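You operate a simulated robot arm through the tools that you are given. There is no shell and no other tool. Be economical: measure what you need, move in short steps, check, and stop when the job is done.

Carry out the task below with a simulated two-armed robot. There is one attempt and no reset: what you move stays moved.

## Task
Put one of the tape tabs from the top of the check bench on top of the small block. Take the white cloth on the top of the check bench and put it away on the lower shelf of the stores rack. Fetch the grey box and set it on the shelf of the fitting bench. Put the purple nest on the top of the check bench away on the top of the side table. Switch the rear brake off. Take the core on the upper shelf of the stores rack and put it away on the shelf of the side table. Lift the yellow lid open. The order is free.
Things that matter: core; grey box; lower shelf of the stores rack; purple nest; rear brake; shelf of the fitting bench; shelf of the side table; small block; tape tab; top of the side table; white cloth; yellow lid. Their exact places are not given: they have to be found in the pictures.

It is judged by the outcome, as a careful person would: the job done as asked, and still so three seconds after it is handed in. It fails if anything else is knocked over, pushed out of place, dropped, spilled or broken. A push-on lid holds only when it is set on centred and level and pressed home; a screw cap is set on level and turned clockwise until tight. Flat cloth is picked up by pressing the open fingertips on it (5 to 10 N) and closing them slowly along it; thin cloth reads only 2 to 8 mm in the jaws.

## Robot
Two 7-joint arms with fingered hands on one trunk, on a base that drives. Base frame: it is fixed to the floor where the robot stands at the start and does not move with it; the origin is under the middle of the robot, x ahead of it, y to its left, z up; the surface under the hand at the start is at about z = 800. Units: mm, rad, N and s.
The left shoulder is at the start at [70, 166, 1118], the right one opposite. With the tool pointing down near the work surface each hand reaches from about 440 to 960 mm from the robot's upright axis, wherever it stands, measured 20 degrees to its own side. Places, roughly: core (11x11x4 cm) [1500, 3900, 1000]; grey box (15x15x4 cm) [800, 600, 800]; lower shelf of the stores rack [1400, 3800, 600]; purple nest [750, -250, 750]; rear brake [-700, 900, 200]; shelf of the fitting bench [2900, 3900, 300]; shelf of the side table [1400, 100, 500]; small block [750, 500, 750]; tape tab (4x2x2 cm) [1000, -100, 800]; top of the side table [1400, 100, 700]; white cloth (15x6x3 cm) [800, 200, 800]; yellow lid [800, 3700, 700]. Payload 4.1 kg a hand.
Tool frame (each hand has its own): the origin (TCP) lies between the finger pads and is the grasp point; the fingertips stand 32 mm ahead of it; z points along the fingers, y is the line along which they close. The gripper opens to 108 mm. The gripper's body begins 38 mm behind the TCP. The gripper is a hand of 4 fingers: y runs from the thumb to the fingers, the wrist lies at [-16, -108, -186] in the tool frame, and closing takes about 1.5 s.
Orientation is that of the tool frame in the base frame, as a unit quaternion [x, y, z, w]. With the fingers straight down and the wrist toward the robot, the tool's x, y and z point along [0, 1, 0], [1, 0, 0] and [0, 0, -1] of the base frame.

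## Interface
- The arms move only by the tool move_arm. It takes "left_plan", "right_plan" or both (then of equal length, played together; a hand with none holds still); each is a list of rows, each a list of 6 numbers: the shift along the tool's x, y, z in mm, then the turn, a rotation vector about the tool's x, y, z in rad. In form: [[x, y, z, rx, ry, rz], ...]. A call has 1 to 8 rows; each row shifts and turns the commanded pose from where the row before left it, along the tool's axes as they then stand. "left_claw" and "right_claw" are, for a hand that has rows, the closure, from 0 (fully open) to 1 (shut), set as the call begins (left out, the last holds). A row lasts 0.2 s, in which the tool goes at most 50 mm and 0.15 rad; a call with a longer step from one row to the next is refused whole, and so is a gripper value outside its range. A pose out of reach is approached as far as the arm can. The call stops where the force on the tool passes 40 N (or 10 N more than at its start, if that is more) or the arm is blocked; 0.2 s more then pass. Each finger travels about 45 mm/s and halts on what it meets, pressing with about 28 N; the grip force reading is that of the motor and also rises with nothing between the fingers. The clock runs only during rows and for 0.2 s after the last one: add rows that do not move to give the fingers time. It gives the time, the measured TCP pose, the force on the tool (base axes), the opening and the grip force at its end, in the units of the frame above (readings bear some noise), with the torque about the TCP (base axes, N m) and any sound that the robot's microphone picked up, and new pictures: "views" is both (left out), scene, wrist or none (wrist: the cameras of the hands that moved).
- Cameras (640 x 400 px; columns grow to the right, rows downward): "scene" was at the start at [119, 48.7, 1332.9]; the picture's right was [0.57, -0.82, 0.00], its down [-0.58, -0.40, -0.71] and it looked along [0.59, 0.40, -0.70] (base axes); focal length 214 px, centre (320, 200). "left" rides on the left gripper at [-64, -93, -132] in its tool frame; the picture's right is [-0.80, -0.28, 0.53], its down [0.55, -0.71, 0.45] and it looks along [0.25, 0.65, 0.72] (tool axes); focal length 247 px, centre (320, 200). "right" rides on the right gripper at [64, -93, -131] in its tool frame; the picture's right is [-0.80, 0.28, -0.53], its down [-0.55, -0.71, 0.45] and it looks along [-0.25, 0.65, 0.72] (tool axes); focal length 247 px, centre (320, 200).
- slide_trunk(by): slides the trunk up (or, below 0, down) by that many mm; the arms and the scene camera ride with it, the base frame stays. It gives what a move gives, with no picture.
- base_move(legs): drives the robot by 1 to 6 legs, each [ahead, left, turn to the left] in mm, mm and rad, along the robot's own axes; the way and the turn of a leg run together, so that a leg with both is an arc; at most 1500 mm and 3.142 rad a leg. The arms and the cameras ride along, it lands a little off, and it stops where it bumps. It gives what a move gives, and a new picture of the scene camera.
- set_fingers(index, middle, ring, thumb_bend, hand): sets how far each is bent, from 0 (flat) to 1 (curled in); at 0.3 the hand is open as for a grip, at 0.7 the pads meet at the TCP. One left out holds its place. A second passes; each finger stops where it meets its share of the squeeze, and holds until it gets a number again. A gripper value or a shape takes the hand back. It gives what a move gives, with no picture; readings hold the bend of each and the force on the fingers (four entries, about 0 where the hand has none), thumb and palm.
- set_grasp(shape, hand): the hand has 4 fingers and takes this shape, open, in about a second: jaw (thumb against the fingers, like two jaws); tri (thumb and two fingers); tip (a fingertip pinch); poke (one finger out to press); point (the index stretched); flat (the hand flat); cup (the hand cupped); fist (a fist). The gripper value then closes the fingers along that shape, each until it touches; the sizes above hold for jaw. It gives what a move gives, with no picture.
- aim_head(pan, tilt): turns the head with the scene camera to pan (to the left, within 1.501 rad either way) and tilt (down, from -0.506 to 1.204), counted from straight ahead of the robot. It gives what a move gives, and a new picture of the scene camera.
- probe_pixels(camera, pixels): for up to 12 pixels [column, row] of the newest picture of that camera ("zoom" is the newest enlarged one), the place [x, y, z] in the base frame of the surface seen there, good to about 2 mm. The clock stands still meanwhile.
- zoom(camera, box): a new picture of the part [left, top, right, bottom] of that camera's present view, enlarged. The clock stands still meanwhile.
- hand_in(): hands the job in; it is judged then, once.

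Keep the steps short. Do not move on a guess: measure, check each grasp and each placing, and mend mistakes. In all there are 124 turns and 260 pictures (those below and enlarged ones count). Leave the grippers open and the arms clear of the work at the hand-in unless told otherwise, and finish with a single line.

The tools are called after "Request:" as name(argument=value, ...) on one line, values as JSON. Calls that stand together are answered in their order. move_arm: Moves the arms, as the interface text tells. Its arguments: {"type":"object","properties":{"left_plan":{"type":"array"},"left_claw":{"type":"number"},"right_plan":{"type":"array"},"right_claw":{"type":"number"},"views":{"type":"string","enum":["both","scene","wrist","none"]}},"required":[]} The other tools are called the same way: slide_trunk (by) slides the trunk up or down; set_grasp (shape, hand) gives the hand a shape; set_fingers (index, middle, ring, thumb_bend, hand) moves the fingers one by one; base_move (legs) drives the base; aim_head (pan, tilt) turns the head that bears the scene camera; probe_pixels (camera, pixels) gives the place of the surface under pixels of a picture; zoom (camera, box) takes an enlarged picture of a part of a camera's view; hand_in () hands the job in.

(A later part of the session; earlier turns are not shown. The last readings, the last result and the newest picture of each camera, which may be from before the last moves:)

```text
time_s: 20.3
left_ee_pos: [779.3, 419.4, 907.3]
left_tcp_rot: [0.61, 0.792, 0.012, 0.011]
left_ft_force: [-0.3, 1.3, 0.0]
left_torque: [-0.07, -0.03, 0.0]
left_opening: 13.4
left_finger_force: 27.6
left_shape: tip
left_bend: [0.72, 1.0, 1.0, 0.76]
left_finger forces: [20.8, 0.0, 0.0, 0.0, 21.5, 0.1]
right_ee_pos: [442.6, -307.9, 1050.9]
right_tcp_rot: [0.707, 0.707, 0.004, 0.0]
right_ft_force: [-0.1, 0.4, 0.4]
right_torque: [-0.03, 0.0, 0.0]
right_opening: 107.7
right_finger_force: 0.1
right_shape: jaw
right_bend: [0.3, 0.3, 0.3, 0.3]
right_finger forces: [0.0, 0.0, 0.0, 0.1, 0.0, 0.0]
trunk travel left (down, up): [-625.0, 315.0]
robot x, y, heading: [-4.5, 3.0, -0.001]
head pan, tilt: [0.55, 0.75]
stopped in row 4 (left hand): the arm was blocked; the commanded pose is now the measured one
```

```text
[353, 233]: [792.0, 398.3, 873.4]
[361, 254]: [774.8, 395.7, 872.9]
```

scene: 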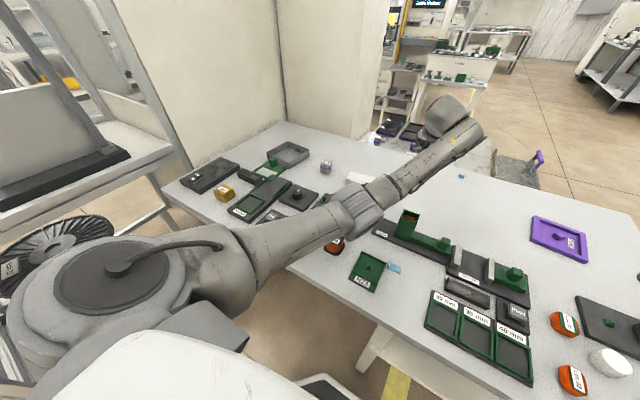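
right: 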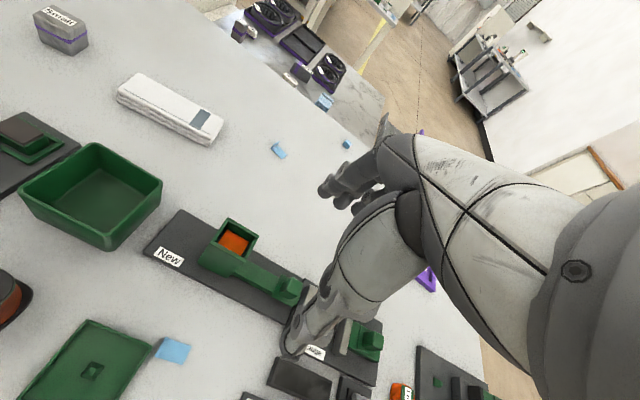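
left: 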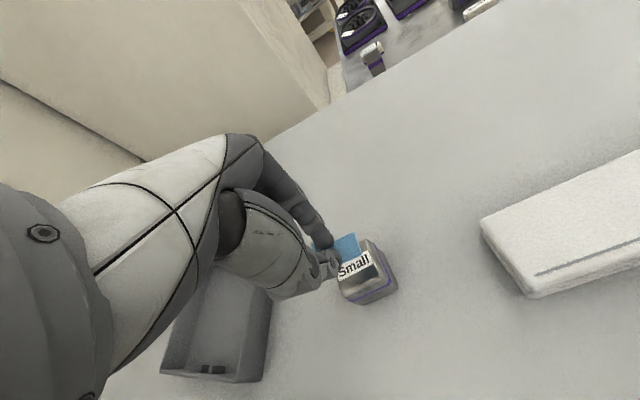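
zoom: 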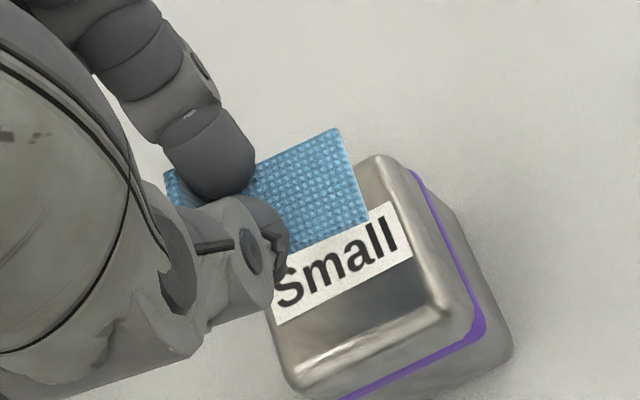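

The arm was blocked though the wrist feels no force — the arm itself touches something. Look at the scene.

Request:
aim_head(pan=0.75, tilt=0.95)

```text
time_s: 21.1
left_ee_pos: [776.3, 414.6, 907.3]
left_tcp_rot: [0.611, 0.791, 0.011, 0.009]
left_ft_force: [0.4, 0.5, 1.5]
left_torque: [-0.01, 0.03, 0.0]
left_opening: 13.8
left_finger_force: 27.9
left_shape: tip
left_bend: [0.72, 1.0, 1.0, 0.76]
left_finger forces: [20.7, 0.0, 0.0, 0.0, 21.4, 0.1]
right_ee_pos: [441.2, -310.0, 1052.8]
right_tcp_rot: [0.707, 0.707, 0.005, 0.001]
right_ft_force: [0.4, 0.0, 0.2]
right_torque: [0.02, -0.01, -0.02]
right_opening: 107.8
right_finger_force: 0.0
right_shape: jaw
right_bend: [0.3, 0.3, 0.3, 0.3]
right_finger forces: [0.0, 0.1, 0.0, 0.0, 0.0, 0.1]
trunk travel left (down, up): [-625.0, 315.0]
robot x, y, heading: [-2.3, -0.8, -0.0]
head pan, tilt: [0.75, 0.949]
```

scene: 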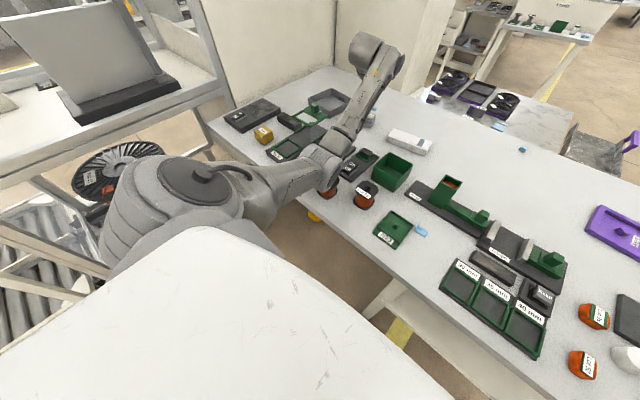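

The elbow/forearm presses near the spools. I slide the trunk up 180 mm (arm rides up), which frees it and raises the elbow for the next try.

Request:
slide_trunk(by=180)

Request:
aim_head(pan=0.7, tilt=0.95)

Request:
zoom(camera="scene", box=[200, 60, 440, 250])

```text
time_s: 23.1
left_ee_pos: [778.9, 422.2, 1072.8]
left_tcp_rot: [0.611, 0.792, 0.005, 0.006]
left_ft_force: [-0.3, -0.6, -0.9]
left_torque: [0.0, 0.0, 0.01]
left_opening: 13.9
left_finger_force: 27.7
left_shape: tip
left_bend: [0.72, 1.0, 1.0, 0.76]
left_finger forces: [20.7, 0.0, 0.0, 0.0, 21.6, 0.0]
right_ee_pos: [448.0, -303.4, 1231.8]
right_tcp_rot: [0.707, 0.707, 0.0, 0.0]
right_ft_force: [0.5, -0.5, 0.3]
right_torque: [0.0, 0.01, 0.0]
right_opening: 107.6
right_finger_force: 0.1
right_shape: jaw
right_bend: [0.3, 0.3, 0.3, 0.3]
right_finger forces: [0.0, 0.1, 0.1, 0.0, 0.0, 0.0]
trunk travel left (down, up): [-805.0, 135.0]
robot x, y, heading: [2.6, -3.4, -0.0]
head pan, tilt: [0.75, 0.949]
```

```text
time_s: 23.7
left_ee_pos: [779.0, 422.8, 1073.0]
left_tcp_rot: [0.611, 0.791, 0.005, 0.006]
left_ft_force: [-0.6, -0.8, 0.7]
left_torque: [0.01, -0.02, 0.0]
left_opening: 13.7
left_finger_force: 28.5
left_shape: tip
left_bend: [0.72, 1.0, 1.0, 0.76]
left_finger forces: [20.8, 0.0, 0.0, 0.0, 21.6, 0.0]
right_ee_pos: [448.8, -303.3, 1230.7]
right_tcp_rot: [0.707, 0.707, 0.0, 0.0]
right_ft_force: [-0.2, 0.7, 0.2]
right_torque: [-0.02, 0.01, 0.04]
right_opening: 107.8
right_finger_force: 0.1
right_shape: jaw
right_bend: [0.3, 0.3, 0.3, 0.3]
right_finger forces: [0.0, 0.0, 0.0, 0.1, 0.0, 0.0]
trunk travel left (down, up): [-805.0, 135.0]
robot x, y, heading: [-0.1, 2.1, -0.0]
head pan, tilt: [0.7, 0.949]
```

scene: 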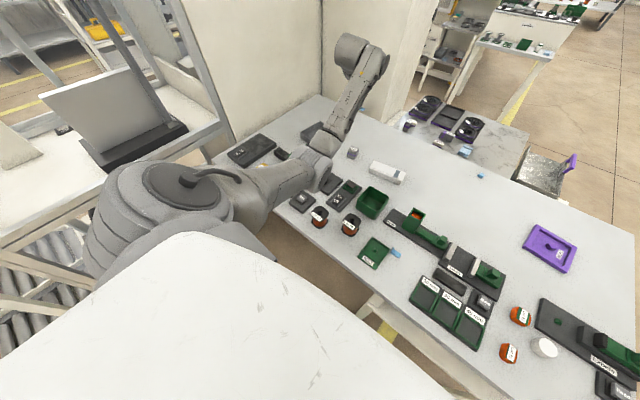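

```text
2.11 times, centred on (320, 155) of scene
```

zoom: 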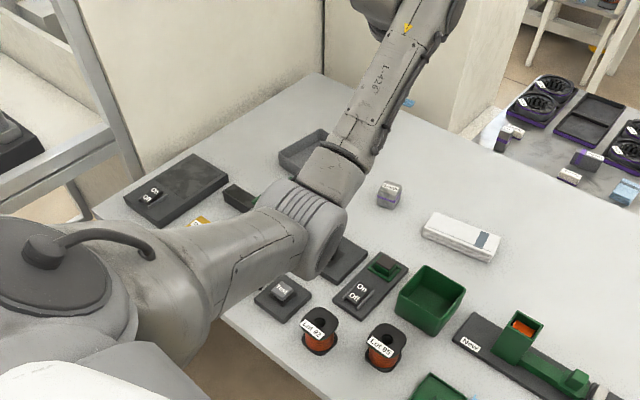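

Items look undisturbed. I probe the elbow's place and the things beneath it.

Request:
probe_pixels(camera="zoom", pixels=[[330, 260], [310, 230], [345, 165], [385, 75], [350, 265], [280, 290], [320, 330], [260, 260], [385, 188]])

```text
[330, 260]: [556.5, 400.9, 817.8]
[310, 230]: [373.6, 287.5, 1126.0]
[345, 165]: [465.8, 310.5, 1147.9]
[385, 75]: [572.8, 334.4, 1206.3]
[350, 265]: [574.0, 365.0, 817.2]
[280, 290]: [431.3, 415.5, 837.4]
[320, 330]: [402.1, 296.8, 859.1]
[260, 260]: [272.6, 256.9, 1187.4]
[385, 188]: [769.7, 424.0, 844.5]
```

Elbow now at z≈1126, clear. Descend 150 mm in small rows with no lateral change.

Request:
move_arm(left_plan=[[0, 0, 30, 0, 0, 0], [0, 0, 30, 0, 0, 0], [0, 0, 30, 0, 0, 0], [0, 0, 30, 0, 0, 0], [0, 0, 30, 0, 0, 0], [0, 0, 0, 0, 0, 0]])

Request:
probe_pixels(camera="left", pixels=[[353, 233], [361, 254]])

```text
time_s: 25.1
left_ee_pos: [781.3, 422.4, 922.0]
left_tcp_rot: [0.611, 0.792, 0.004, 0.006]
left_ft_force: [-0.6, 0.1, 0.0]
left_torque: [-0.02, 0.01, 0.0]
left_opening: 13.4
left_finger_force: 27.8
left_shape: tip
left_bend: [0.72, 1.0, 1.0, 0.76]
left_finger forces: [20.5, 0.1, 0.0, 0.0, 21.1, 0.1]
right_ee_pos: [448.3, -303.1, 1231.9]
right_tcp_rot: [0.707, 0.707, 0.0, 0.0]
right_ft_force: [-0.2, -1.1, 0.0]
right_torque: [-0.02, 0.01, 0.01]
right_opening: 107.6
right_finger_force: 0.0
right_shape: jaw
right_bend: [0.3, 0.3, 0.3, 0.3]
right_finger forces: [0.0, 0.1, 0.0, 0.0, 0.0, 0.0]
trunk travel left (down, up): [-805.0, 135.0]
robot x, y, heading: [-1.8, -0.2, -0.001]
head pan, tilt: [0.7, 0.949]
```

scene: 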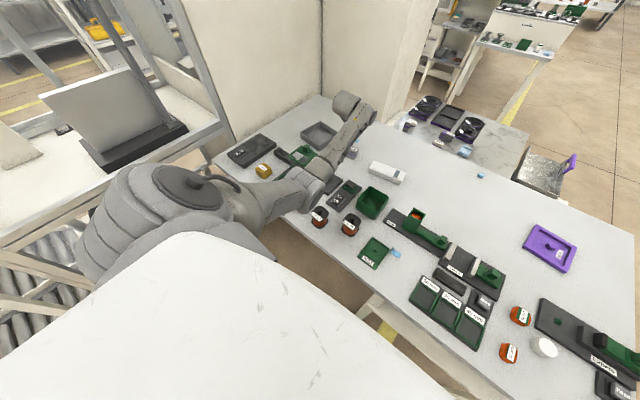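
left: 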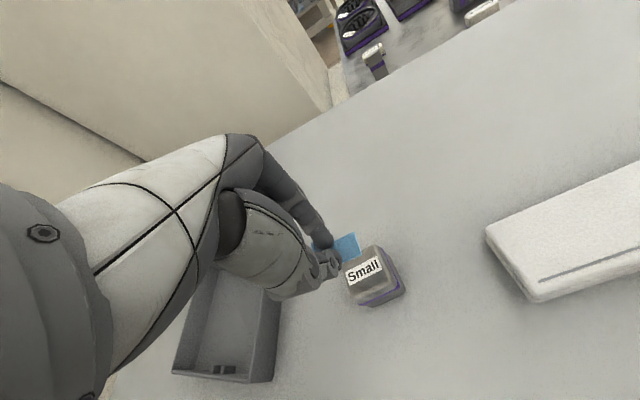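

```text
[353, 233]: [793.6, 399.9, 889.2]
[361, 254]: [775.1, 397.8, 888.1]
```

Tab centre is near (782,414), bottom ≈ 886. Lower 34 mm then probe down with 2 mm rows.

Request:
move_arm(left_plan=[[0, -3, 12, 0, 0, 0], [0, 0, 12, 0, 0, 0], [0, 0, 10, 0, 0, 0], [0, 0, 2, 0, 0, 0], [0, 0, 2, 0, 0, 0], [0, 0, 0, 0, 0, 0]], views="wrist")

Request:
zoom(camera="left", box=[270, 200, 430, 300])

Request:
probe_pixels(camera="left", pixels=[[353, 233], [361, 254]])

```text
time_s: 26.5
left_ee_pos: [778.8, 419.9, 883.6]
left_tcp_rot: [0.611, 0.791, 0.004, 0.005]
left_ft_force: [0.1, 1.3, 0.4]
left_torque: [-0.01, 0.01, 0.0]
left_opening: 13.4
left_finger_force: 28.1
left_shape: tip
left_bend: [0.72, 1.0, 1.0, 0.76]
left_finger forces: [20.4, 0.1, 0.0, 0.0, 21.2, 0.0]
right_ee_pos: [448.4, -302.1, 1231.6]
right_tcp_rot: [0.707, 0.707, -0.001, 0.0]
right_ft_force: [-0.2, 0.4, 1.3]
right_torque: [0.03, 0.0, -0.01]
right_opening: 107.7
right_finger_force: 0.1
right_shape: jaw
right_bend: [0.3, 0.3, 0.3, 0.3]
right_finger forces: [0.0, 0.0, 0.0, 0.0, 0.0, 0.0]
trunk travel left (down, up): [-805.0, 135.0]
robot x, y, heading: [2.7, 0.6, 0.002]
head pan, tilt: [0.7, 0.949]
```

left: 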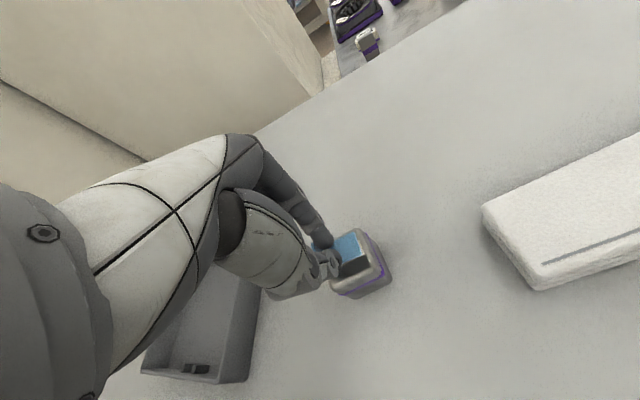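

```text
4.00 times, centred on (350, 250) of left
```

zoom: 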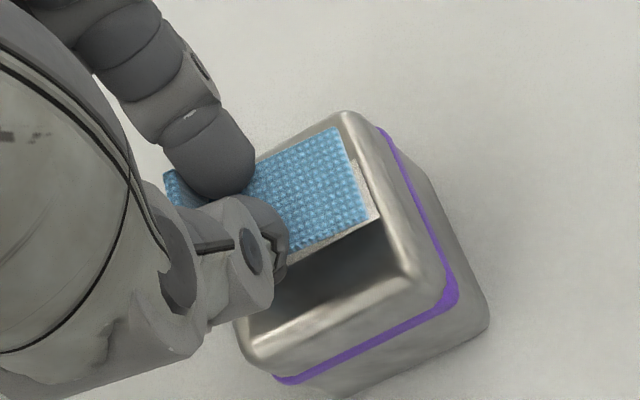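

```text
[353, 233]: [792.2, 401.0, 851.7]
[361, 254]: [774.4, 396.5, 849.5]
```

Shift −6 mm along tool y to centre it, then lower in 1.5 mm steps to contact.

Request:
move_arm(left_plan=[[0, -6, 0, 0, 0, 0], [0, 0, 1.5, 0, 0, 0], [0, 0, 1.5, 0, 0, 0], [0, 0, 1, 0, 0, 0], [0, 0, 0, 0, 0, 0]], views="wrist")

Request:
zoom(camera="left", box=[270, 200, 430, 300])

```text
time_s: 27.7
left_ee_pos: [772.5, 420.9, 880.6]
left_tcp_rot: [0.611, 0.792, 0.004, 0.006]
left_ft_force: [0.3, 0.3, 0.5]
left_torque: [-0.01, -0.01, 0.01]
left_opening: 13.5
left_finger_force: 27.9
left_shape: tip
left_bend: [0.72, 1.0, 1.0, 0.76]
left_finger forces: [20.4, 0.0, 0.1, 0.1, 21.2, 0.0]
right_ee_pos: [448.1, -302.9, 1230.8]
right_tcp_rot: [0.707, 0.707, 0.001, 0.0]
right_ft_force: [0.2, -1.0, 0.2]
right_torque: [0.01, -0.02, 0.04]
right_opening: 107.5
right_finger_force: 0.1
right_shape: jaw
right_bend: [0.3, 0.3, 0.3, 0.3]
right_finger forces: [0.0, 0.0, 0.0, 0.0, 0.0, 0.1]
trunk travel left (down, up): [-805.0, 135.0]
robot x, y, heading: [-2.4, -3.6, 0.003]
head pan, tilt: [0.7, 0.949]
```

left: 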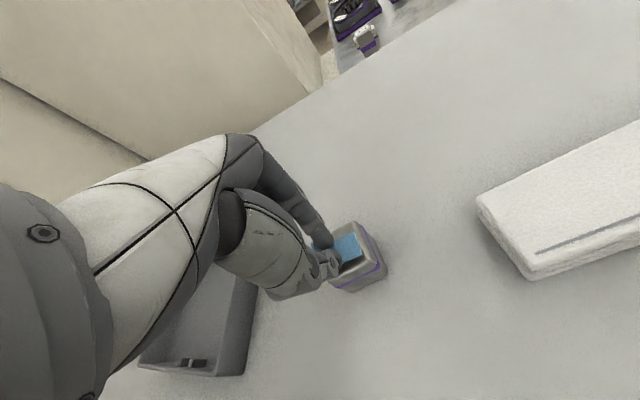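

```text
4.00 times, centred on (350, 250) of left
```

zoom: 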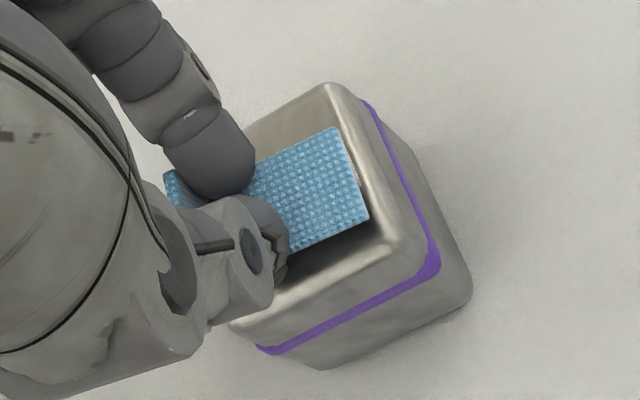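

Well centred. Lower 3 mm more in 1 mm rows, then open partway.

Request:
move_arm(left_plan=[[0, 0, 1, 0, 0, 0], [0, 0, 1, 0, 0, 0], [0, 0, 1, 0, 0, 0], [0, 0, 0, 0, 0, 0]], views="none")

```text
time_s: 28.7
left_ee_pos: [774.9, 421.0, 878.7]
left_tcp_rot: [0.611, 0.792, 0.004, 0.006]
left_ft_force: [-0.3, 0.2, 1.2]
left_torque: [-0.03, 0.02, 0.03]
left_opening: 13.5
left_finger_force: 28.2
left_shape: tip
left_bend: [0.72, 1.0, 1.0, 0.76]
left_finger forces: [21.6, 0.0, 0.0, 0.1, 22.8, 0.0]
right_ee_pos: [447.3, -302.2, 1231.3]
right_tcp_rot: [0.707, 0.707, 0.0, -0.001]
right_ft_force: [0.0, 1.1, -0.3]
right_torque: [-0.01, 0.01, 0.03]
right_opening: 107.7
right_finger_force: 0.1
right_shape: jaw
right_bend: [0.3, 0.3, 0.3, 0.3]
right_finger forces: [0.0, 0.1, 0.0, 0.0, 0.0, 0.0]
trunk travel left (down, up): [-805.0, 135.0]
robot x, y, heading: [-3.4, -3.3, -0.007]
head pan, tilt: [0.7, 0.949]
```

Contact is just beginning (1.2 N, finger forces rose). One more millimetre, then open partway and lift.

Request:
move_arm(left_plan=[[0, 0, 1, 0, 0, 0], [0, 0, 0, 0, 0, 0]], views="none")

Request:
move_arm(left_plan=[[0, 0, 0, 0, 0, 0], [0, 0, 0, 0, 0, 0], [0, 0, 0, 0, 0, 0], [0, 0, 0, 0, 0, 0], [0, 0, -10, 0, 0, 0], [0, 0, -40, 0, 0, 0], [0, 0, -40, 0, 0, 0]], left_claw=0.6, views="wrist")

Request:
zoom(camera="left", box=[270, 200, 430, 300])

```text
time_s: 29.3
left_ee_pos: [774.4, 420.1, 877.1]
left_tcp_rot: [0.611, 0.792, 0.005, 0.006]
left_ft_force: [0.7, 1.2, 2.1]
left_torque: [-0.08, -0.02, 0.0]
left_opening: 13.6
left_finger_force: 28.3
left_shape: tip
left_bend: [0.72, 1.0, 1.0, 0.76]
left_finger forces: [23.2, 0.1, 0.0, 0.0, 24.5, 0.0]
right_ee_pos: [448.9, -301.9, 1230.9]
right_tcp_rot: [0.707, 0.707, 0.0, -0.001]
right_ft_force: [0.2, 0.4, -0.1]
right_torque: [0.0, 0.02, -0.01]
right_opening: 107.7
right_finger_force: 0.0
right_shape: jaw
right_bend: [0.3, 0.3, 0.3, 0.3]
right_finger forces: [0.0, 0.1, 0.0, 0.0, 0.0, 0.1]
trunk travel left (down, up): [-805.0, 135.0]
robot x, y, heading: [-3.1, -0.3, 0.002]
head pan, tilt: [0.7, 0.949]
```

```text
time_s: 30.9
left_ee_pos: [770.6, 420.9, 967.7]
left_tcp_rot: [0.611, 0.792, 0.004, 0.006]
left_ft_force: [0.2, -0.1, -1.1]
left_torque: [-0.01, 0.01, -0.02]
left_opening: 43.0
left_finger_force: 0.1
left_shape: tip
left_bend: [0.73, 0.98, 0.99, 0.73]
left_finger forces: [0.1, 0.0, 0.0, 0.0, 0.1, 0.0]
right_ee_pos: [447.6, -302.3, 1231.3]
right_tcp_rot: [0.707, 0.707, 0.0, 0.001]
right_ft_force: [0.8, 0.0, 0.2]
right_torque: [0.03, -0.02, 0.0]
right_opening: 107.5
right_finger_force: 0.1
right_shape: jaw
right_bend: [0.3, 0.3, 0.3, 0.3]
right_finger forces: [0.1, 0.0, 0.0, 0.0, 0.1, 0.0]
trunk travel left (down, up): [-805.0, 135.0]
robot x, y, heading: [0.8, -2.3, 0.002]
head pan, tilt: [0.7, 0.949]
```

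left: 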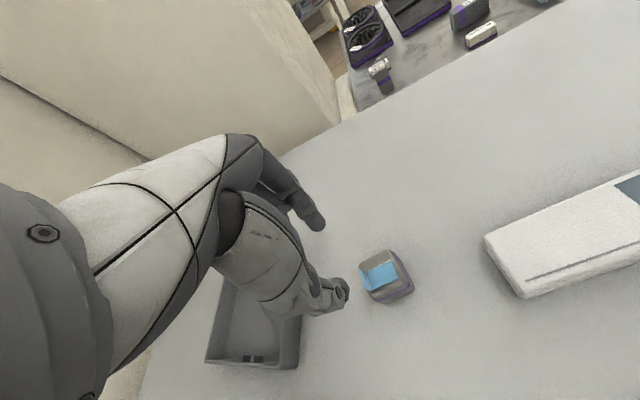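

```text
4.00 times, centred on (350, 250) of left
```

zoom: 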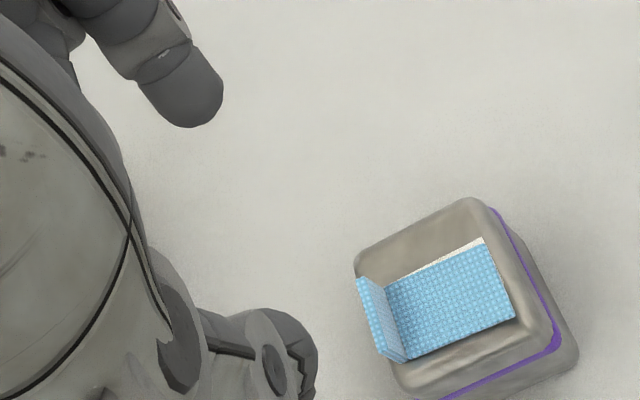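

The tab sits on the block. Now I survey the room with the head for driving routes.

Request:
aim_head(pan=1.45, tilt=0.45)

Request:
aim_head(pan=0.5, tilt=0.25)

Request:
aim_head(pan=-0.9, tilt=0.35)

```text
time_s: 32.0
left_ee_pos: [770.1, 422.4, 967.6]
left_tcp_rot: [0.611, 0.792, 0.005, 0.006]
left_ft_force: [0.7, -0.1, 0.2]
left_torque: [-0.04, -0.01, -0.03]
left_opening: 43.3
left_finger_force: 0.0
left_shape: tip
left_bend: [0.73, 0.98, 0.99, 0.73]
left_finger forces: [0.0, 0.0, 0.0, 0.0, 0.1, 0.1]
right_ee_pos: [447.0, -302.8, 1231.2]
right_tcp_rot: [0.707, 0.707, -0.001, 0.0]
right_ft_force: [0.6, -0.1, -0.2]
right_torque: [-0.02, 0.0, 0.01]
right_opening: 107.4
right_finger_force: 0.0
right_shape: jaw
right_bend: [0.3, 0.3, 0.3, 0.3]
right_finger forces: [0.0, 0.0, 0.1, 0.1, 0.1, 0.0]
trunk travel left (down, up): [-805.0, 135.0]
robot x, y, heading: [3.1, -1.0, 0.002]
head pan, tilt: [1.45, 0.45]
```

scene: 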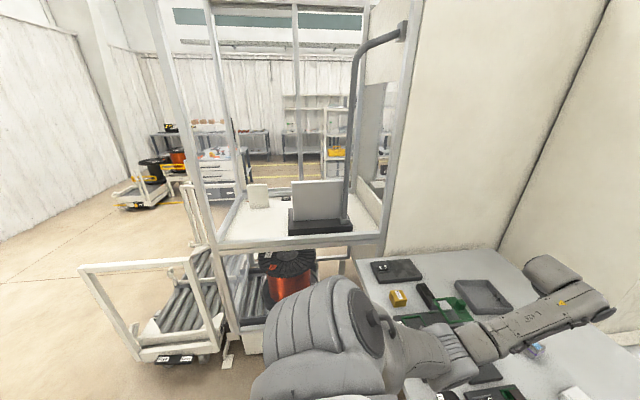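

```text
time_s: 33.2
left_ee_pos: [769.7, 422.4, 966.7]
left_tcp_rot: [0.611, 0.792, 0.005, 0.006]
left_ft_force: [0.2, 0.2, 0.0]
left_torque: [-0.03, -0.01, 0.01]
left_opening: 43.2
left_finger_force: 0.1
left_shape: tip
left_bend: [0.73, 0.98, 0.99, 0.73]
left_finger forces: [0.1, 0.1, 0.0, 0.0, 0.1, 0.1]
right_ee_pos: [447.5, -304.0, 1231.1]
right_tcp_rot: [0.707, 0.707, -0.001, 0.0]
right_ft_force: [-0.3, 0.4, -0.5]
right_torque: [0.03, -0.01, 0.01]
right_opening: 107.6
right_finger_force: 0.1
right_shape: jaw
right_bend: [0.3, 0.3, 0.3, 0.3]
right_finger forces: [0.1, 0.1, 0.0, 0.1, 0.0, 0.1]
trunk travel left (down, up): [-805.0, 135.0]
robot x, y, heading: [0.1, 3.3, -0.002]
head pan, tilt: [0.499, 0.25]
```

scene: 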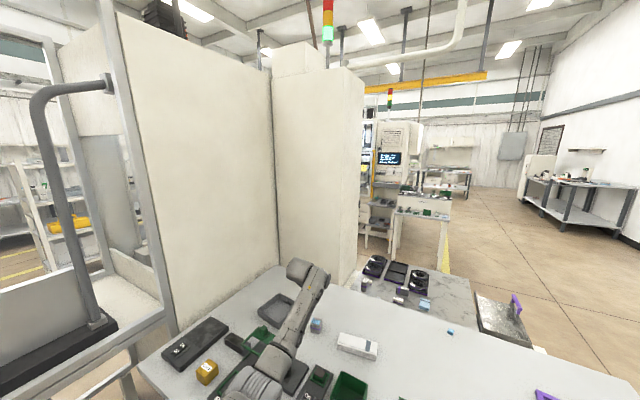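

```text
time_s: 34.8
left_ee_pos: [770.7, 421.2, 966.5]
left_tcp_rot: [0.611, 0.792, 0.004, 0.005]
left_ft_force: [-0.4, 1.0, -1.3]
left_torque: [0.01, -0.02, -0.01]
left_opening: 43.3
left_finger_force: 0.1
left_shape: tip
left_bend: [0.73, 0.98, 0.99, 0.73]
left_finger forces: [0.0, 0.0, 0.0, 0.1, 0.0, 0.0]
right_ee_pos: [449.0, -302.2, 1231.4]
right_tcp_rot: [0.707, 0.708, 0.0, -0.001]
right_ft_force: [-0.1, 0.8, 0.4]
right_torque: [-0.02, 0.02, -0.01]
right_opening: 107.9
right_finger_force: 0.0
right_shape: jaw
right_bend: [0.3, 0.3, 0.3, 0.3]
right_finger forces: [0.1, 0.0, 0.0, 0.0, 0.0, 0.1]
trunk travel left (down, up): [-805.0, 135.0]
robot x, y, heading: [1.7, 1.3, 0.0]
head pan, tilt: [-0.901, 0.351]
```

scene: 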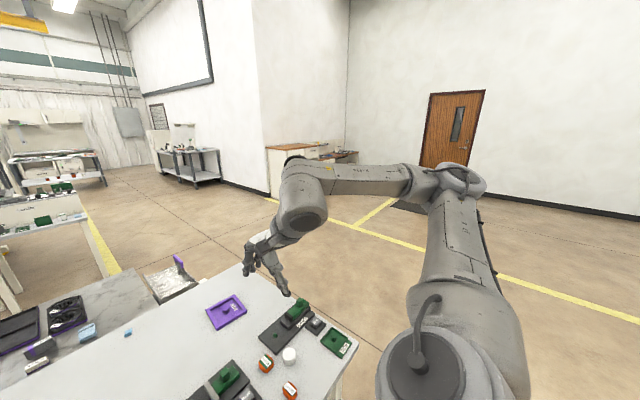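

I look left again, with a higher zoom toward the far side (+y) to see the stores rack, yellow lid and brake, and measure.

Request:
aim_head(pan=1.35, tilt=0.3)

Request:
zoom(camera="scene", box=[120, 90, 440, 290])

Request:
probe_pixels(camera="zoom", pixels=[[100, 240], [20, 280], [200, 150], [300, 90], [440, 130], [500, 150], [330, 100], [60, 100], [250, 200], [380, 150], [450, 90], [450, 180]])

```text
time_s: 36.9
left_ee_pos: [769.9, 421.3, 967.6]
left_tcp_rot: [0.611, 0.792, 0.005, 0.006]
left_ft_force: [0.5, -0.1, 0.2]
left_torque: [-0.01, -0.01, -0.01]
left_opening: 43.1
left_finger_force: 0.1
left_shape: tip
left_bend: [0.73, 0.98, 0.99, 0.73]
left_finger forces: [0.0, 0.0, 0.1, 0.0, 0.1, 0.0]
right_ee_pos: [448.6, -303.9, 1232.0]
right_tcp_rot: [0.707, 0.707, 0.0, 0.0]
right_ft_force: [-0.2, 0.0, -0.2]
right_torque: [0.0, -0.01, 0.01]
right_opening: 107.4
right_finger_force: 0.0
right_shape: jaw
right_bend: [0.3, 0.3, 0.3, 0.3]
right_finger forces: [0.1, 0.0, 0.1, 0.0, 0.0, 0.0]
trunk travel left (down, up): [-805.0, 135.0]
robot x, y, heading: [0.8, 1.0, -0.0]
head pan, tilt: [1.349, 0.3]
```

scene: 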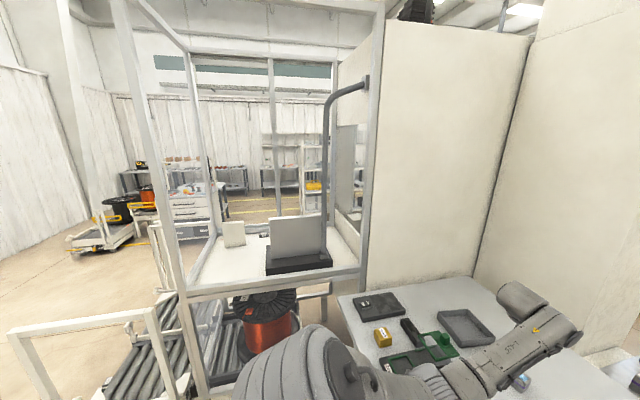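

```text
2.00 times, centred on (280, 190) of scene
```

zoom: 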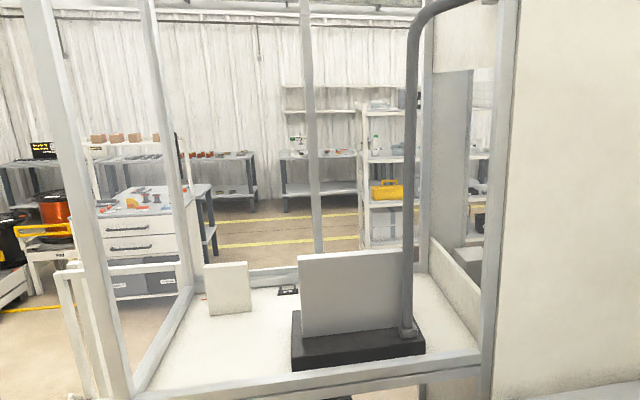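

```text
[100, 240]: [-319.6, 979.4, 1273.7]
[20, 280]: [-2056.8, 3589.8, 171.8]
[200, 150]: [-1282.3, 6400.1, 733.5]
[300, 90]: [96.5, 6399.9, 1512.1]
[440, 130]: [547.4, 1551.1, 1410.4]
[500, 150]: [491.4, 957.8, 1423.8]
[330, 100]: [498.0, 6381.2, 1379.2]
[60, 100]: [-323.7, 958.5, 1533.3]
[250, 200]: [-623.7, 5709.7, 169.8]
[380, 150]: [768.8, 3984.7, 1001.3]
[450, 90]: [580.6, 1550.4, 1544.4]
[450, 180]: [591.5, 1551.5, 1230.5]
```

Request:
aim_head(pan=0.75, tilt=0.75)

Request:
zoom(camera="left", box=[190, 270, 350, 370])

Request:
zoom(camera="scene", box=[210, 100, 370, 200])

```text
time_s: 37.9
left_ee_pos: [770.8, 422.1, 967.5]
left_tcp_rot: [0.611, 0.792, 0.005, 0.006]
left_ft_force: [0.5, -0.5, -0.5]
left_torque: [0.03, 0.02, -0.03]
left_opening: 43.3
left_finger_force: 0.2
left_shape: tip
left_bend: [0.73, 0.98, 0.99, 0.73]
left_finger forces: [0.0, 0.0, 0.0, 0.0, 0.0, 0.0]
right_ee_pos: [448.1, -302.2, 1230.4]
right_tcp_rot: [0.707, 0.707, 0.0, 0.001]
right_ft_force: [0.6, 1.4, -0.4]
right_torque: [-0.04, 0.01, -0.01]
right_opening: 107.6
right_finger_force: 0.1
right_shape: jaw
right_bend: [0.3, 0.3, 0.3, 0.3]
right_finger forces: [0.0, 0.0, 0.1, 0.0, 0.0, 0.0]
trunk travel left (down, up): [-805.0, 135.0]
robot x, y, heading: [-4.6, 4.2, -0.002]
head pan, tilt: [0.75, 0.75]
```

scene: 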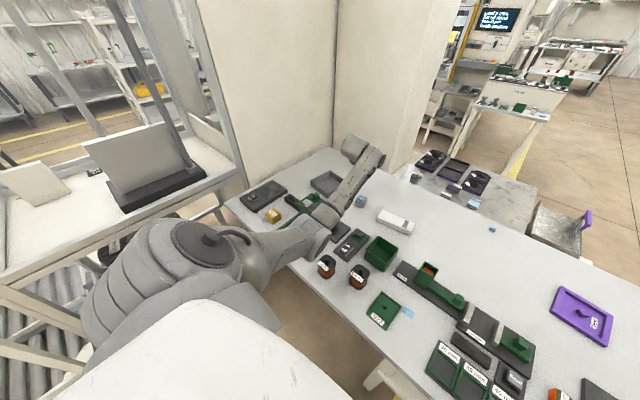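

```text
4.00 times, centred on (270, 320) of left
```

zoom: 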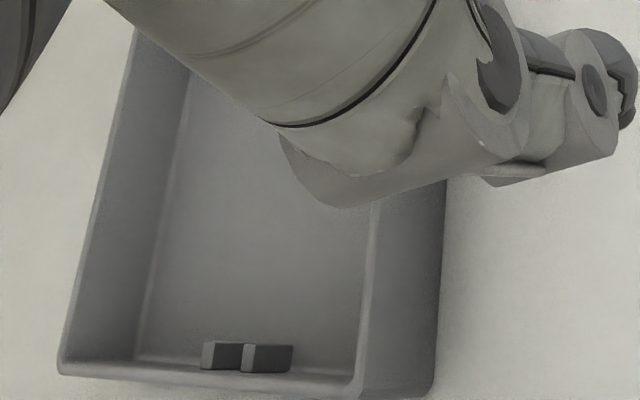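

```text
4.00 times, centred on (290, 150) of scene
```

zoom: 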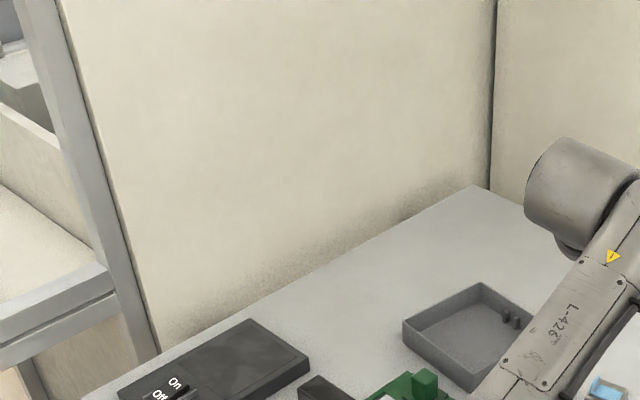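

Request:
zoom(camera="scene", box=[300, 160, 364, 200])

Request:
probe_pixels(camera="zoom", pixels=[[200, 118], [105, 220], [290, 330], [330, 140], [250, 180], [120, 270], [260, 360], [210, 260], [280, 130], [430, 380]])

```text
10.00 times, centred on (332, 180) of scene
```

zoom: 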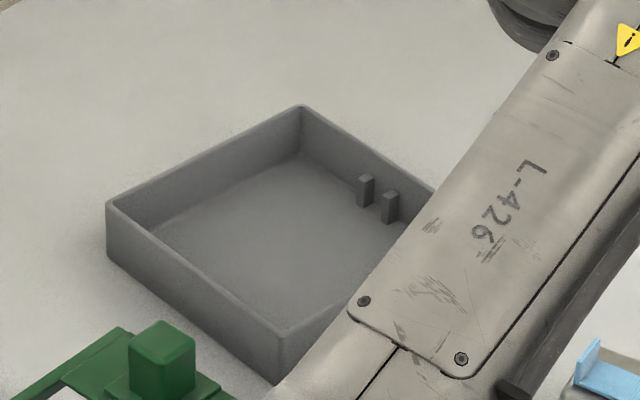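

```text
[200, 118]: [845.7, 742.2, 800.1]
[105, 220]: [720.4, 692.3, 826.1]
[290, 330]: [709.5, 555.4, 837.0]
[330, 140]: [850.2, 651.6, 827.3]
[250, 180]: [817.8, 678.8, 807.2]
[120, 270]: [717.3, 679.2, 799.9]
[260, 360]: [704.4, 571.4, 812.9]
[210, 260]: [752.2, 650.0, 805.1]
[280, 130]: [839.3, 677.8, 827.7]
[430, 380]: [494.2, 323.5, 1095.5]
```

Request:
probe_pixels(camera="zoom", pixels=[[165, 335], [190, 360], [120, 335], [215, 385], [170, 390], [60, 380], [225, 395]])

Request:
zoom(camera="scene", box=[240, 165, 340, 227])

```text
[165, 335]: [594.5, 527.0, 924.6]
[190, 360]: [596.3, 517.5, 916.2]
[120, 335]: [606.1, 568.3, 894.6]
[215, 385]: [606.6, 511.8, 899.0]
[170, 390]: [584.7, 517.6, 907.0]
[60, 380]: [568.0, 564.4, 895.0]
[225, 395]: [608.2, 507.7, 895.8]
```

```text
6.40 times, centred on (290, 196) of scene
```

zoom: 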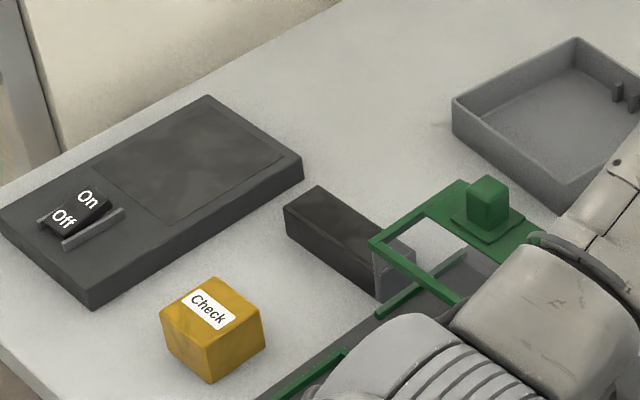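

The lid frame ends at x≈608, the box's near wall runs (720,695)–(707,553), top z≈838. I'll grip that wall with thumb outside, fingers inside. Set jaw shape and move above it at z≈967.

Request:
set_grasp(hand="left", shape="jaw")

Request:
move_arm(left_plan=[[43.7, 0, 0, 0, 0, 0], [43.7, 0, 0, 0, 0, 0], [43.7, 0, 0, 0, 0, 0], [43.7, 0, 0, 0, 0, 0], [43.7, -1.5, 0, 0, 0, 0], [0, 0, 0, 0, 0, 0.12], [0, 0, 0, 0, 0, 0.12], [0, 0, 0, 0, 0, 0.11]], left_claw=0.5)

```text
time_s: 38.8
left_ee_pos: [770.7, 422.1, 967.8]
left_tcp_rot: [0.611, 0.792, 0.004, 0.005]
left_ft_force: [-0.6, 0.1, 0.7]
left_torque: [0.02, 0.03, 0.02]
left_opening: 107.9
left_finger_force: 0.0
left_shape: jaw
left_bend: [0.3, 0.3, 0.3, 0.3]
left_finger forces: [0.0, 0.0, 0.0, 0.1, 0.0, 0.0]
right_ee_pos: [448.7, -303.5, 1231.0]
right_tcp_rot: [0.707, 0.708, 0.0, 0.0]
right_ft_force: [-0.7, 0.2, 1.1]
right_torque: [0.0, -0.04, 0.01]
right_opening: 107.7
right_finger_force: 0.0
right_shape: jaw
right_bend: [0.3, 0.3, 0.3, 0.3]
right_finger forces: [0.1, 0.0, 0.0, 0.0, 0.0, 0.0]
trunk travel left (down, up): [-805.0, 135.0]
robot x, y, heading: [1.1, -1.1, -0.001]
head pan, tilt: [0.75, 0.75]
```

```text
time_s: 40.6
left_ee_pos: [714.4, 631.2, 966.2]
left_tcp_rot: [0.74, 0.673, 0.005, 0.005]
left_ft_force: [1.0, -0.4, 1.1]
left_torque: [-0.02, -0.01, -0.03]
left_opening: 54.6
left_finger_force: 0.0
left_shape: jaw
left_bend: [0.74, 0.45, 0.42, 0.71]
left_finger forces: [0.1, 0.0, 0.0, 0.0, 0.0, 0.0]
right_ee_pos: [448.0, -302.2, 1231.2]
right_tcp_rot: [0.707, 0.707, 0.0, 0.0]
right_ft_force: [-0.6, 0.3, -0.9]
right_torque: [0.01, -0.03, -0.01]
right_opening: 108.0
right_finger_force: 0.0
right_shape: jaw
right_bend: [0.3, 0.3, 0.3, 0.3]
right_finger forces: [0.1, 0.0, 0.0, 0.1, 0.0, 0.0]
trunk travel left (down, up): [-805.0, 135.0]
robot x, y, heading: [2.8, -1.8, 0.002]
head pan, tilt: [0.75, 0.75]
```

scene: 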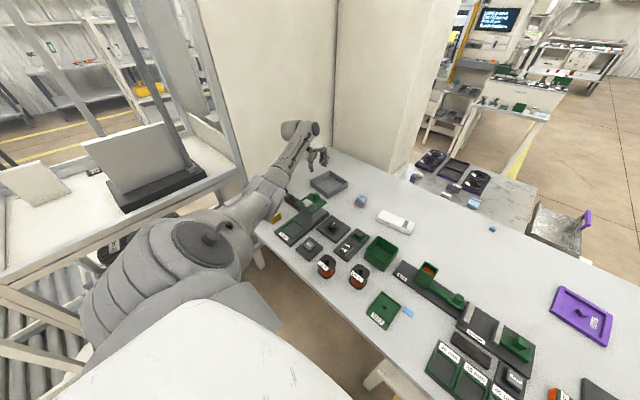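
left: 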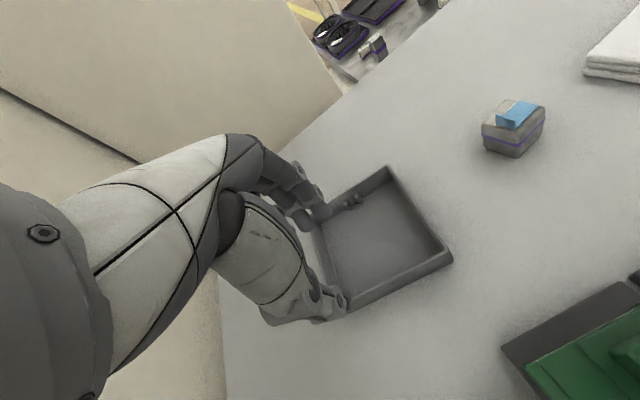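

Request:
move_arm(left_plan=[[0, 0, 30, 0, 0, 0], [0, 0, 30, 0, 0, 0], [0, 0, 25, 0, 0, 0], [0, 0, 10, 0, 0, 0], [0, 0, 5, 0, 0, 0], [0, 0, 0, 0, 0, 0]])

Request:
zoom(camera="left", box=[240, 140, 480, 340])

```text
time_s: 42.0
left_ee_pos: [716.3, 631.4, 865.9]
left_tcp_rot: [0.74, 0.672, 0.006, 0.004]
left_ft_force: [-0.2, 0.2, 0.4]
left_torque: [-0.01, 0.0, 0.04]
left_opening: 54.3
left_finger_force: 0.0
left_shape: jaw
left_bend: [0.74, 0.45, 0.42, 0.71]
left_finger forces: [0.1, 0.0, 0.1, 0.0, 0.0, 0.1]
right_ee_pos: [448.0, -302.8, 1232.0]
right_tcp_rot: [0.707, 0.707, 0.0, 0.0]
right_ft_force: [-0.1, 1.0, -0.2]
right_torque: [-0.02, -0.02, 0.0]
right_opening: 107.6
right_finger_force: 0.0
right_shape: jaw
right_bend: [0.3, 0.3, 0.3, 0.3]
right_finger forces: [0.1, 0.1, 0.1, 0.1, 0.0, 0.0]
trunk travel left (down, up): [-805.0, 135.0]
robot x, y, heading: [2.6, -0.1, -0.001]
head pan, tilt: [0.75, 0.75]
```

scene: 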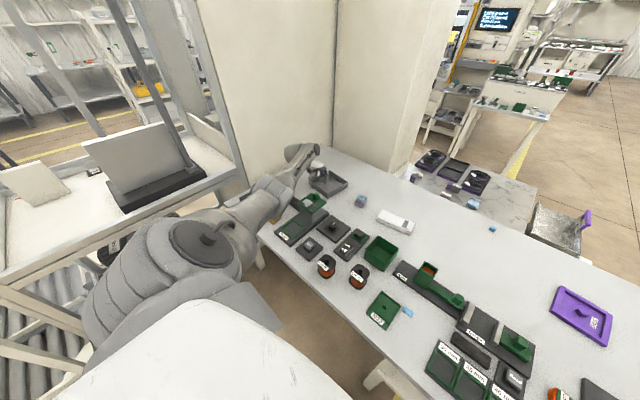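
left: 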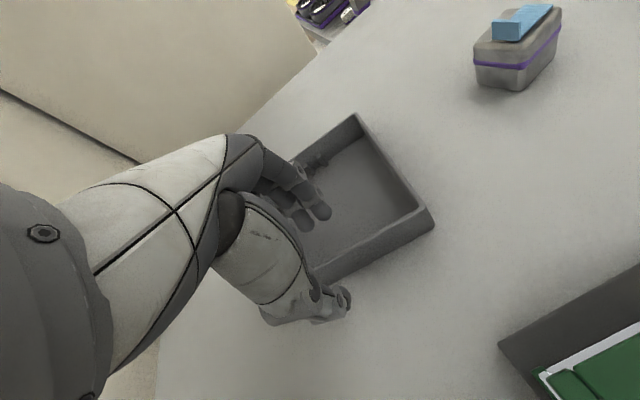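

```text
2.00 times, centred on (360, 240) of left
```

zoom: 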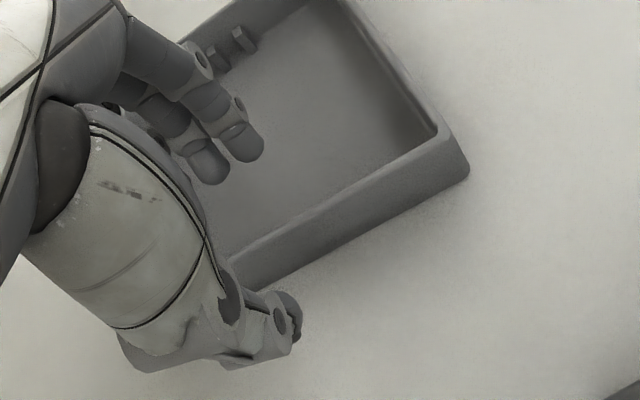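

Request:
probe_pixels(camera="zoom", pixels=[[250, 150], [210, 175], [290, 310], [290, 340], [240, 265], [340, 200], [440, 140]])

```text
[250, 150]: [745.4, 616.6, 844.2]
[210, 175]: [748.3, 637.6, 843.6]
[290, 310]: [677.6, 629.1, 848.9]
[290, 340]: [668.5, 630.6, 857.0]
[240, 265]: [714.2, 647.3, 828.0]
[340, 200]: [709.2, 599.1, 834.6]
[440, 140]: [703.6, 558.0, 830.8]
```

Thumb (678) and fingers (746) straddle the wall at x≈712. Lower 17 mm and close.

Request:
move_arm(left_plan=[[0, 0, 10, 0, 0, 0], [0, 0, 7, 0, 0, 0], [0, 0, 0, 0, 0, 0]], views="none")

Request:
move_arm(left_plan=[[0, 0, 0, 0, 0, 0], [0, 0, 0, 0, 0, 0], [0, 0, 0, 0, 0, 0], [0, 0, 0, 0, 0, 0], [0, 0, 0, 0, 0, 0], [0, 0, 0, 0, 0, 0]], left_claw=1, views="wrist")

```text
time_s: 42.8
left_ee_pos: [717.4, 631.7, 847.3]
left_tcp_rot: [0.739, 0.673, 0.005, 0.005]
left_ft_force: [-0.1, -0.2, 0.2]
left_torque: [0.03, 0.01, 0.01]
left_opening: 54.4
left_finger_force: 0.1
left_shape: jaw
left_bend: [0.74, 0.45, 0.42, 0.71]
left_finger forces: [0.0, 0.1, 0.0, 0.0, 0.1, 0.1]
right_ee_pos: [449.0, -303.3, 1230.6]
right_tcp_rot: [0.707, 0.707, 0.0, -0.001]
right_ft_force: [-0.4, 0.3, -0.3]
right_torque: [0.04, 0.0, -0.03]
right_opening: 108.1
right_finger_force: 0.1
right_shape: jaw
right_bend: [0.3, 0.3, 0.3, 0.3]
right_finger forces: [0.0, 0.1, 0.1, 0.1, 0.0, 0.1]
trunk travel left (down, up): [-805.0, 135.0]
robot x, y, heading: [-3.5, 1.6, 0.005]
head pan, tilt: [0.75, 0.75]
```

```text
time_s: 44.2
left_ee_pos: [718.4, 630.8, 848.6]
left_tcp_rot: [0.74, 0.673, 0.006, 0.004]
left_ft_force: [-0.3, -0.5, -0.1]
left_torque: [-0.02, -0.02, 0.0]
left_opening: 0.0
left_finger_force: 27.8
left_shape: jaw
left_bend: [0.7, 0.7, 0.7, 0.7]
left_finger forces: [14.8, 7.1, 3.1, 0.0, 24.8, 0.0]
right_ee_pos: [447.7, -302.2, 1230.6]
right_tcp_rot: [0.707, 0.707, -0.001, 0.0]
right_ft_force: [0.8, -0.5, -0.7]
right_torque: [0.02, -0.03, -0.03]
right_opening: 107.9
right_finger_force: 0.1
right_shape: jaw
right_bend: [0.3, 0.3, 0.3, 0.3]
right_finger forces: [0.0, 0.0, 0.0, 0.0, 0.1, 0.1]
trunk travel left (down, up): [-805.0, 135.0]
robot x, y, heading: [-0.8, -0.7, -0.004]
head pan, tilt: [0.75, 0.75]
```

left: 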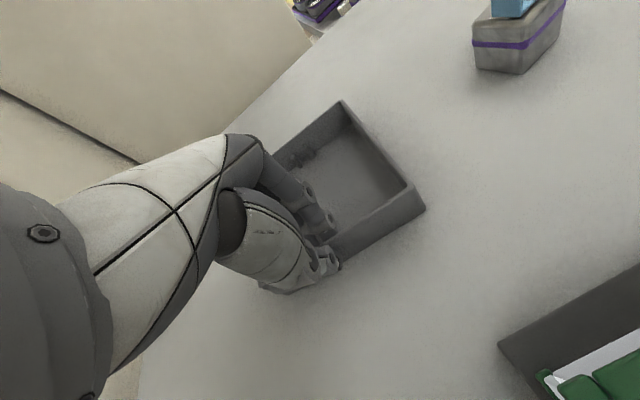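

Wall pinched: fingers 15/7/3 N, thumb 25 N. Lift 20 mm and check.

Request:
move_arm(left_plan=[[0, 0, -10, 0, 0, 0], [0, 0, -10, 0, 0, 0], [0, 0, -10, 0, 0, 0], [0, 0, 0, 0, 0, 0]], views="wrist")

Request:
zoom(camera="left", box=[220, 60, 460, 300])

Request:
probe_pixels(camera="left", pixels=[[345, 102], [420, 205], [405, 185], [335, 255], [370, 180]])

```text
time_s: 45.2
left_ee_pos: [718.3, 631.2, 878.0]
left_tcp_rot: [0.74, 0.673, 0.005, 0.005]
left_ft_force: [0.6, -0.2, -1.3]
left_torque: [0.0, 0.05, 0.02]
left_opening: 0.3
left_finger_force: 27.8
left_shape: jaw
left_bend: [0.7, 0.7, 0.7, 0.71]
left_finger forces: [17.0, 7.1, 3.0, 0.0, 26.8, 0.1]
right_ee_pos: [448.0, -302.3, 1230.4]
right_tcp_rot: [0.708, 0.706, 0.0, 0.0]
right_ft_force: [0.2, 0.4, 0.5]
right_torque: [-0.02, 0.02, 0.0]
right_opening: 107.9
right_finger_force: 0.0
right_shape: jaw
right_bend: [0.3, 0.3, 0.3, 0.3]
right_finger forces: [0.1, 0.0, 0.0, 0.0, 0.0, 0.1]
trunk travel left (down, up): [-805.0, 135.0]
robot x, y, heading: [2.4, 1.1, 0.004]
head pan, tilt: [0.75, 0.75]
```

left: 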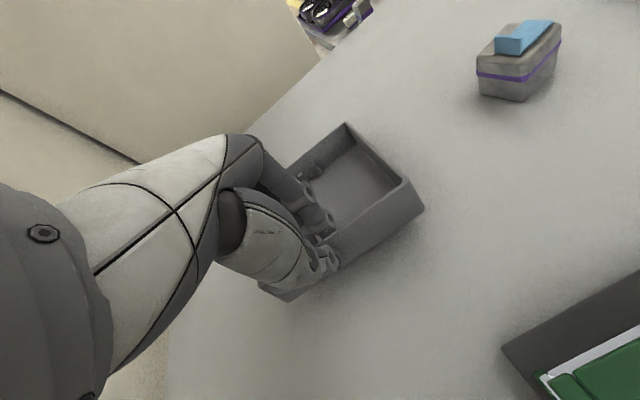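

```text
1.67 times, centred on (340, 180) of left
```

zoom: 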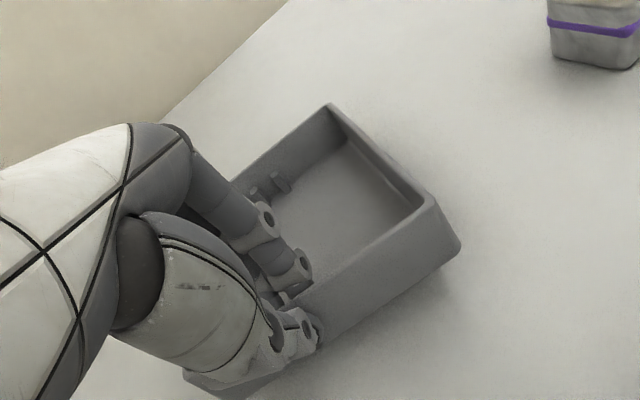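

```text
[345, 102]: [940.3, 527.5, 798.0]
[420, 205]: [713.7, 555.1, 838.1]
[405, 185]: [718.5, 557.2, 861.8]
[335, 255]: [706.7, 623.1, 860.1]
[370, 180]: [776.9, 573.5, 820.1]
```

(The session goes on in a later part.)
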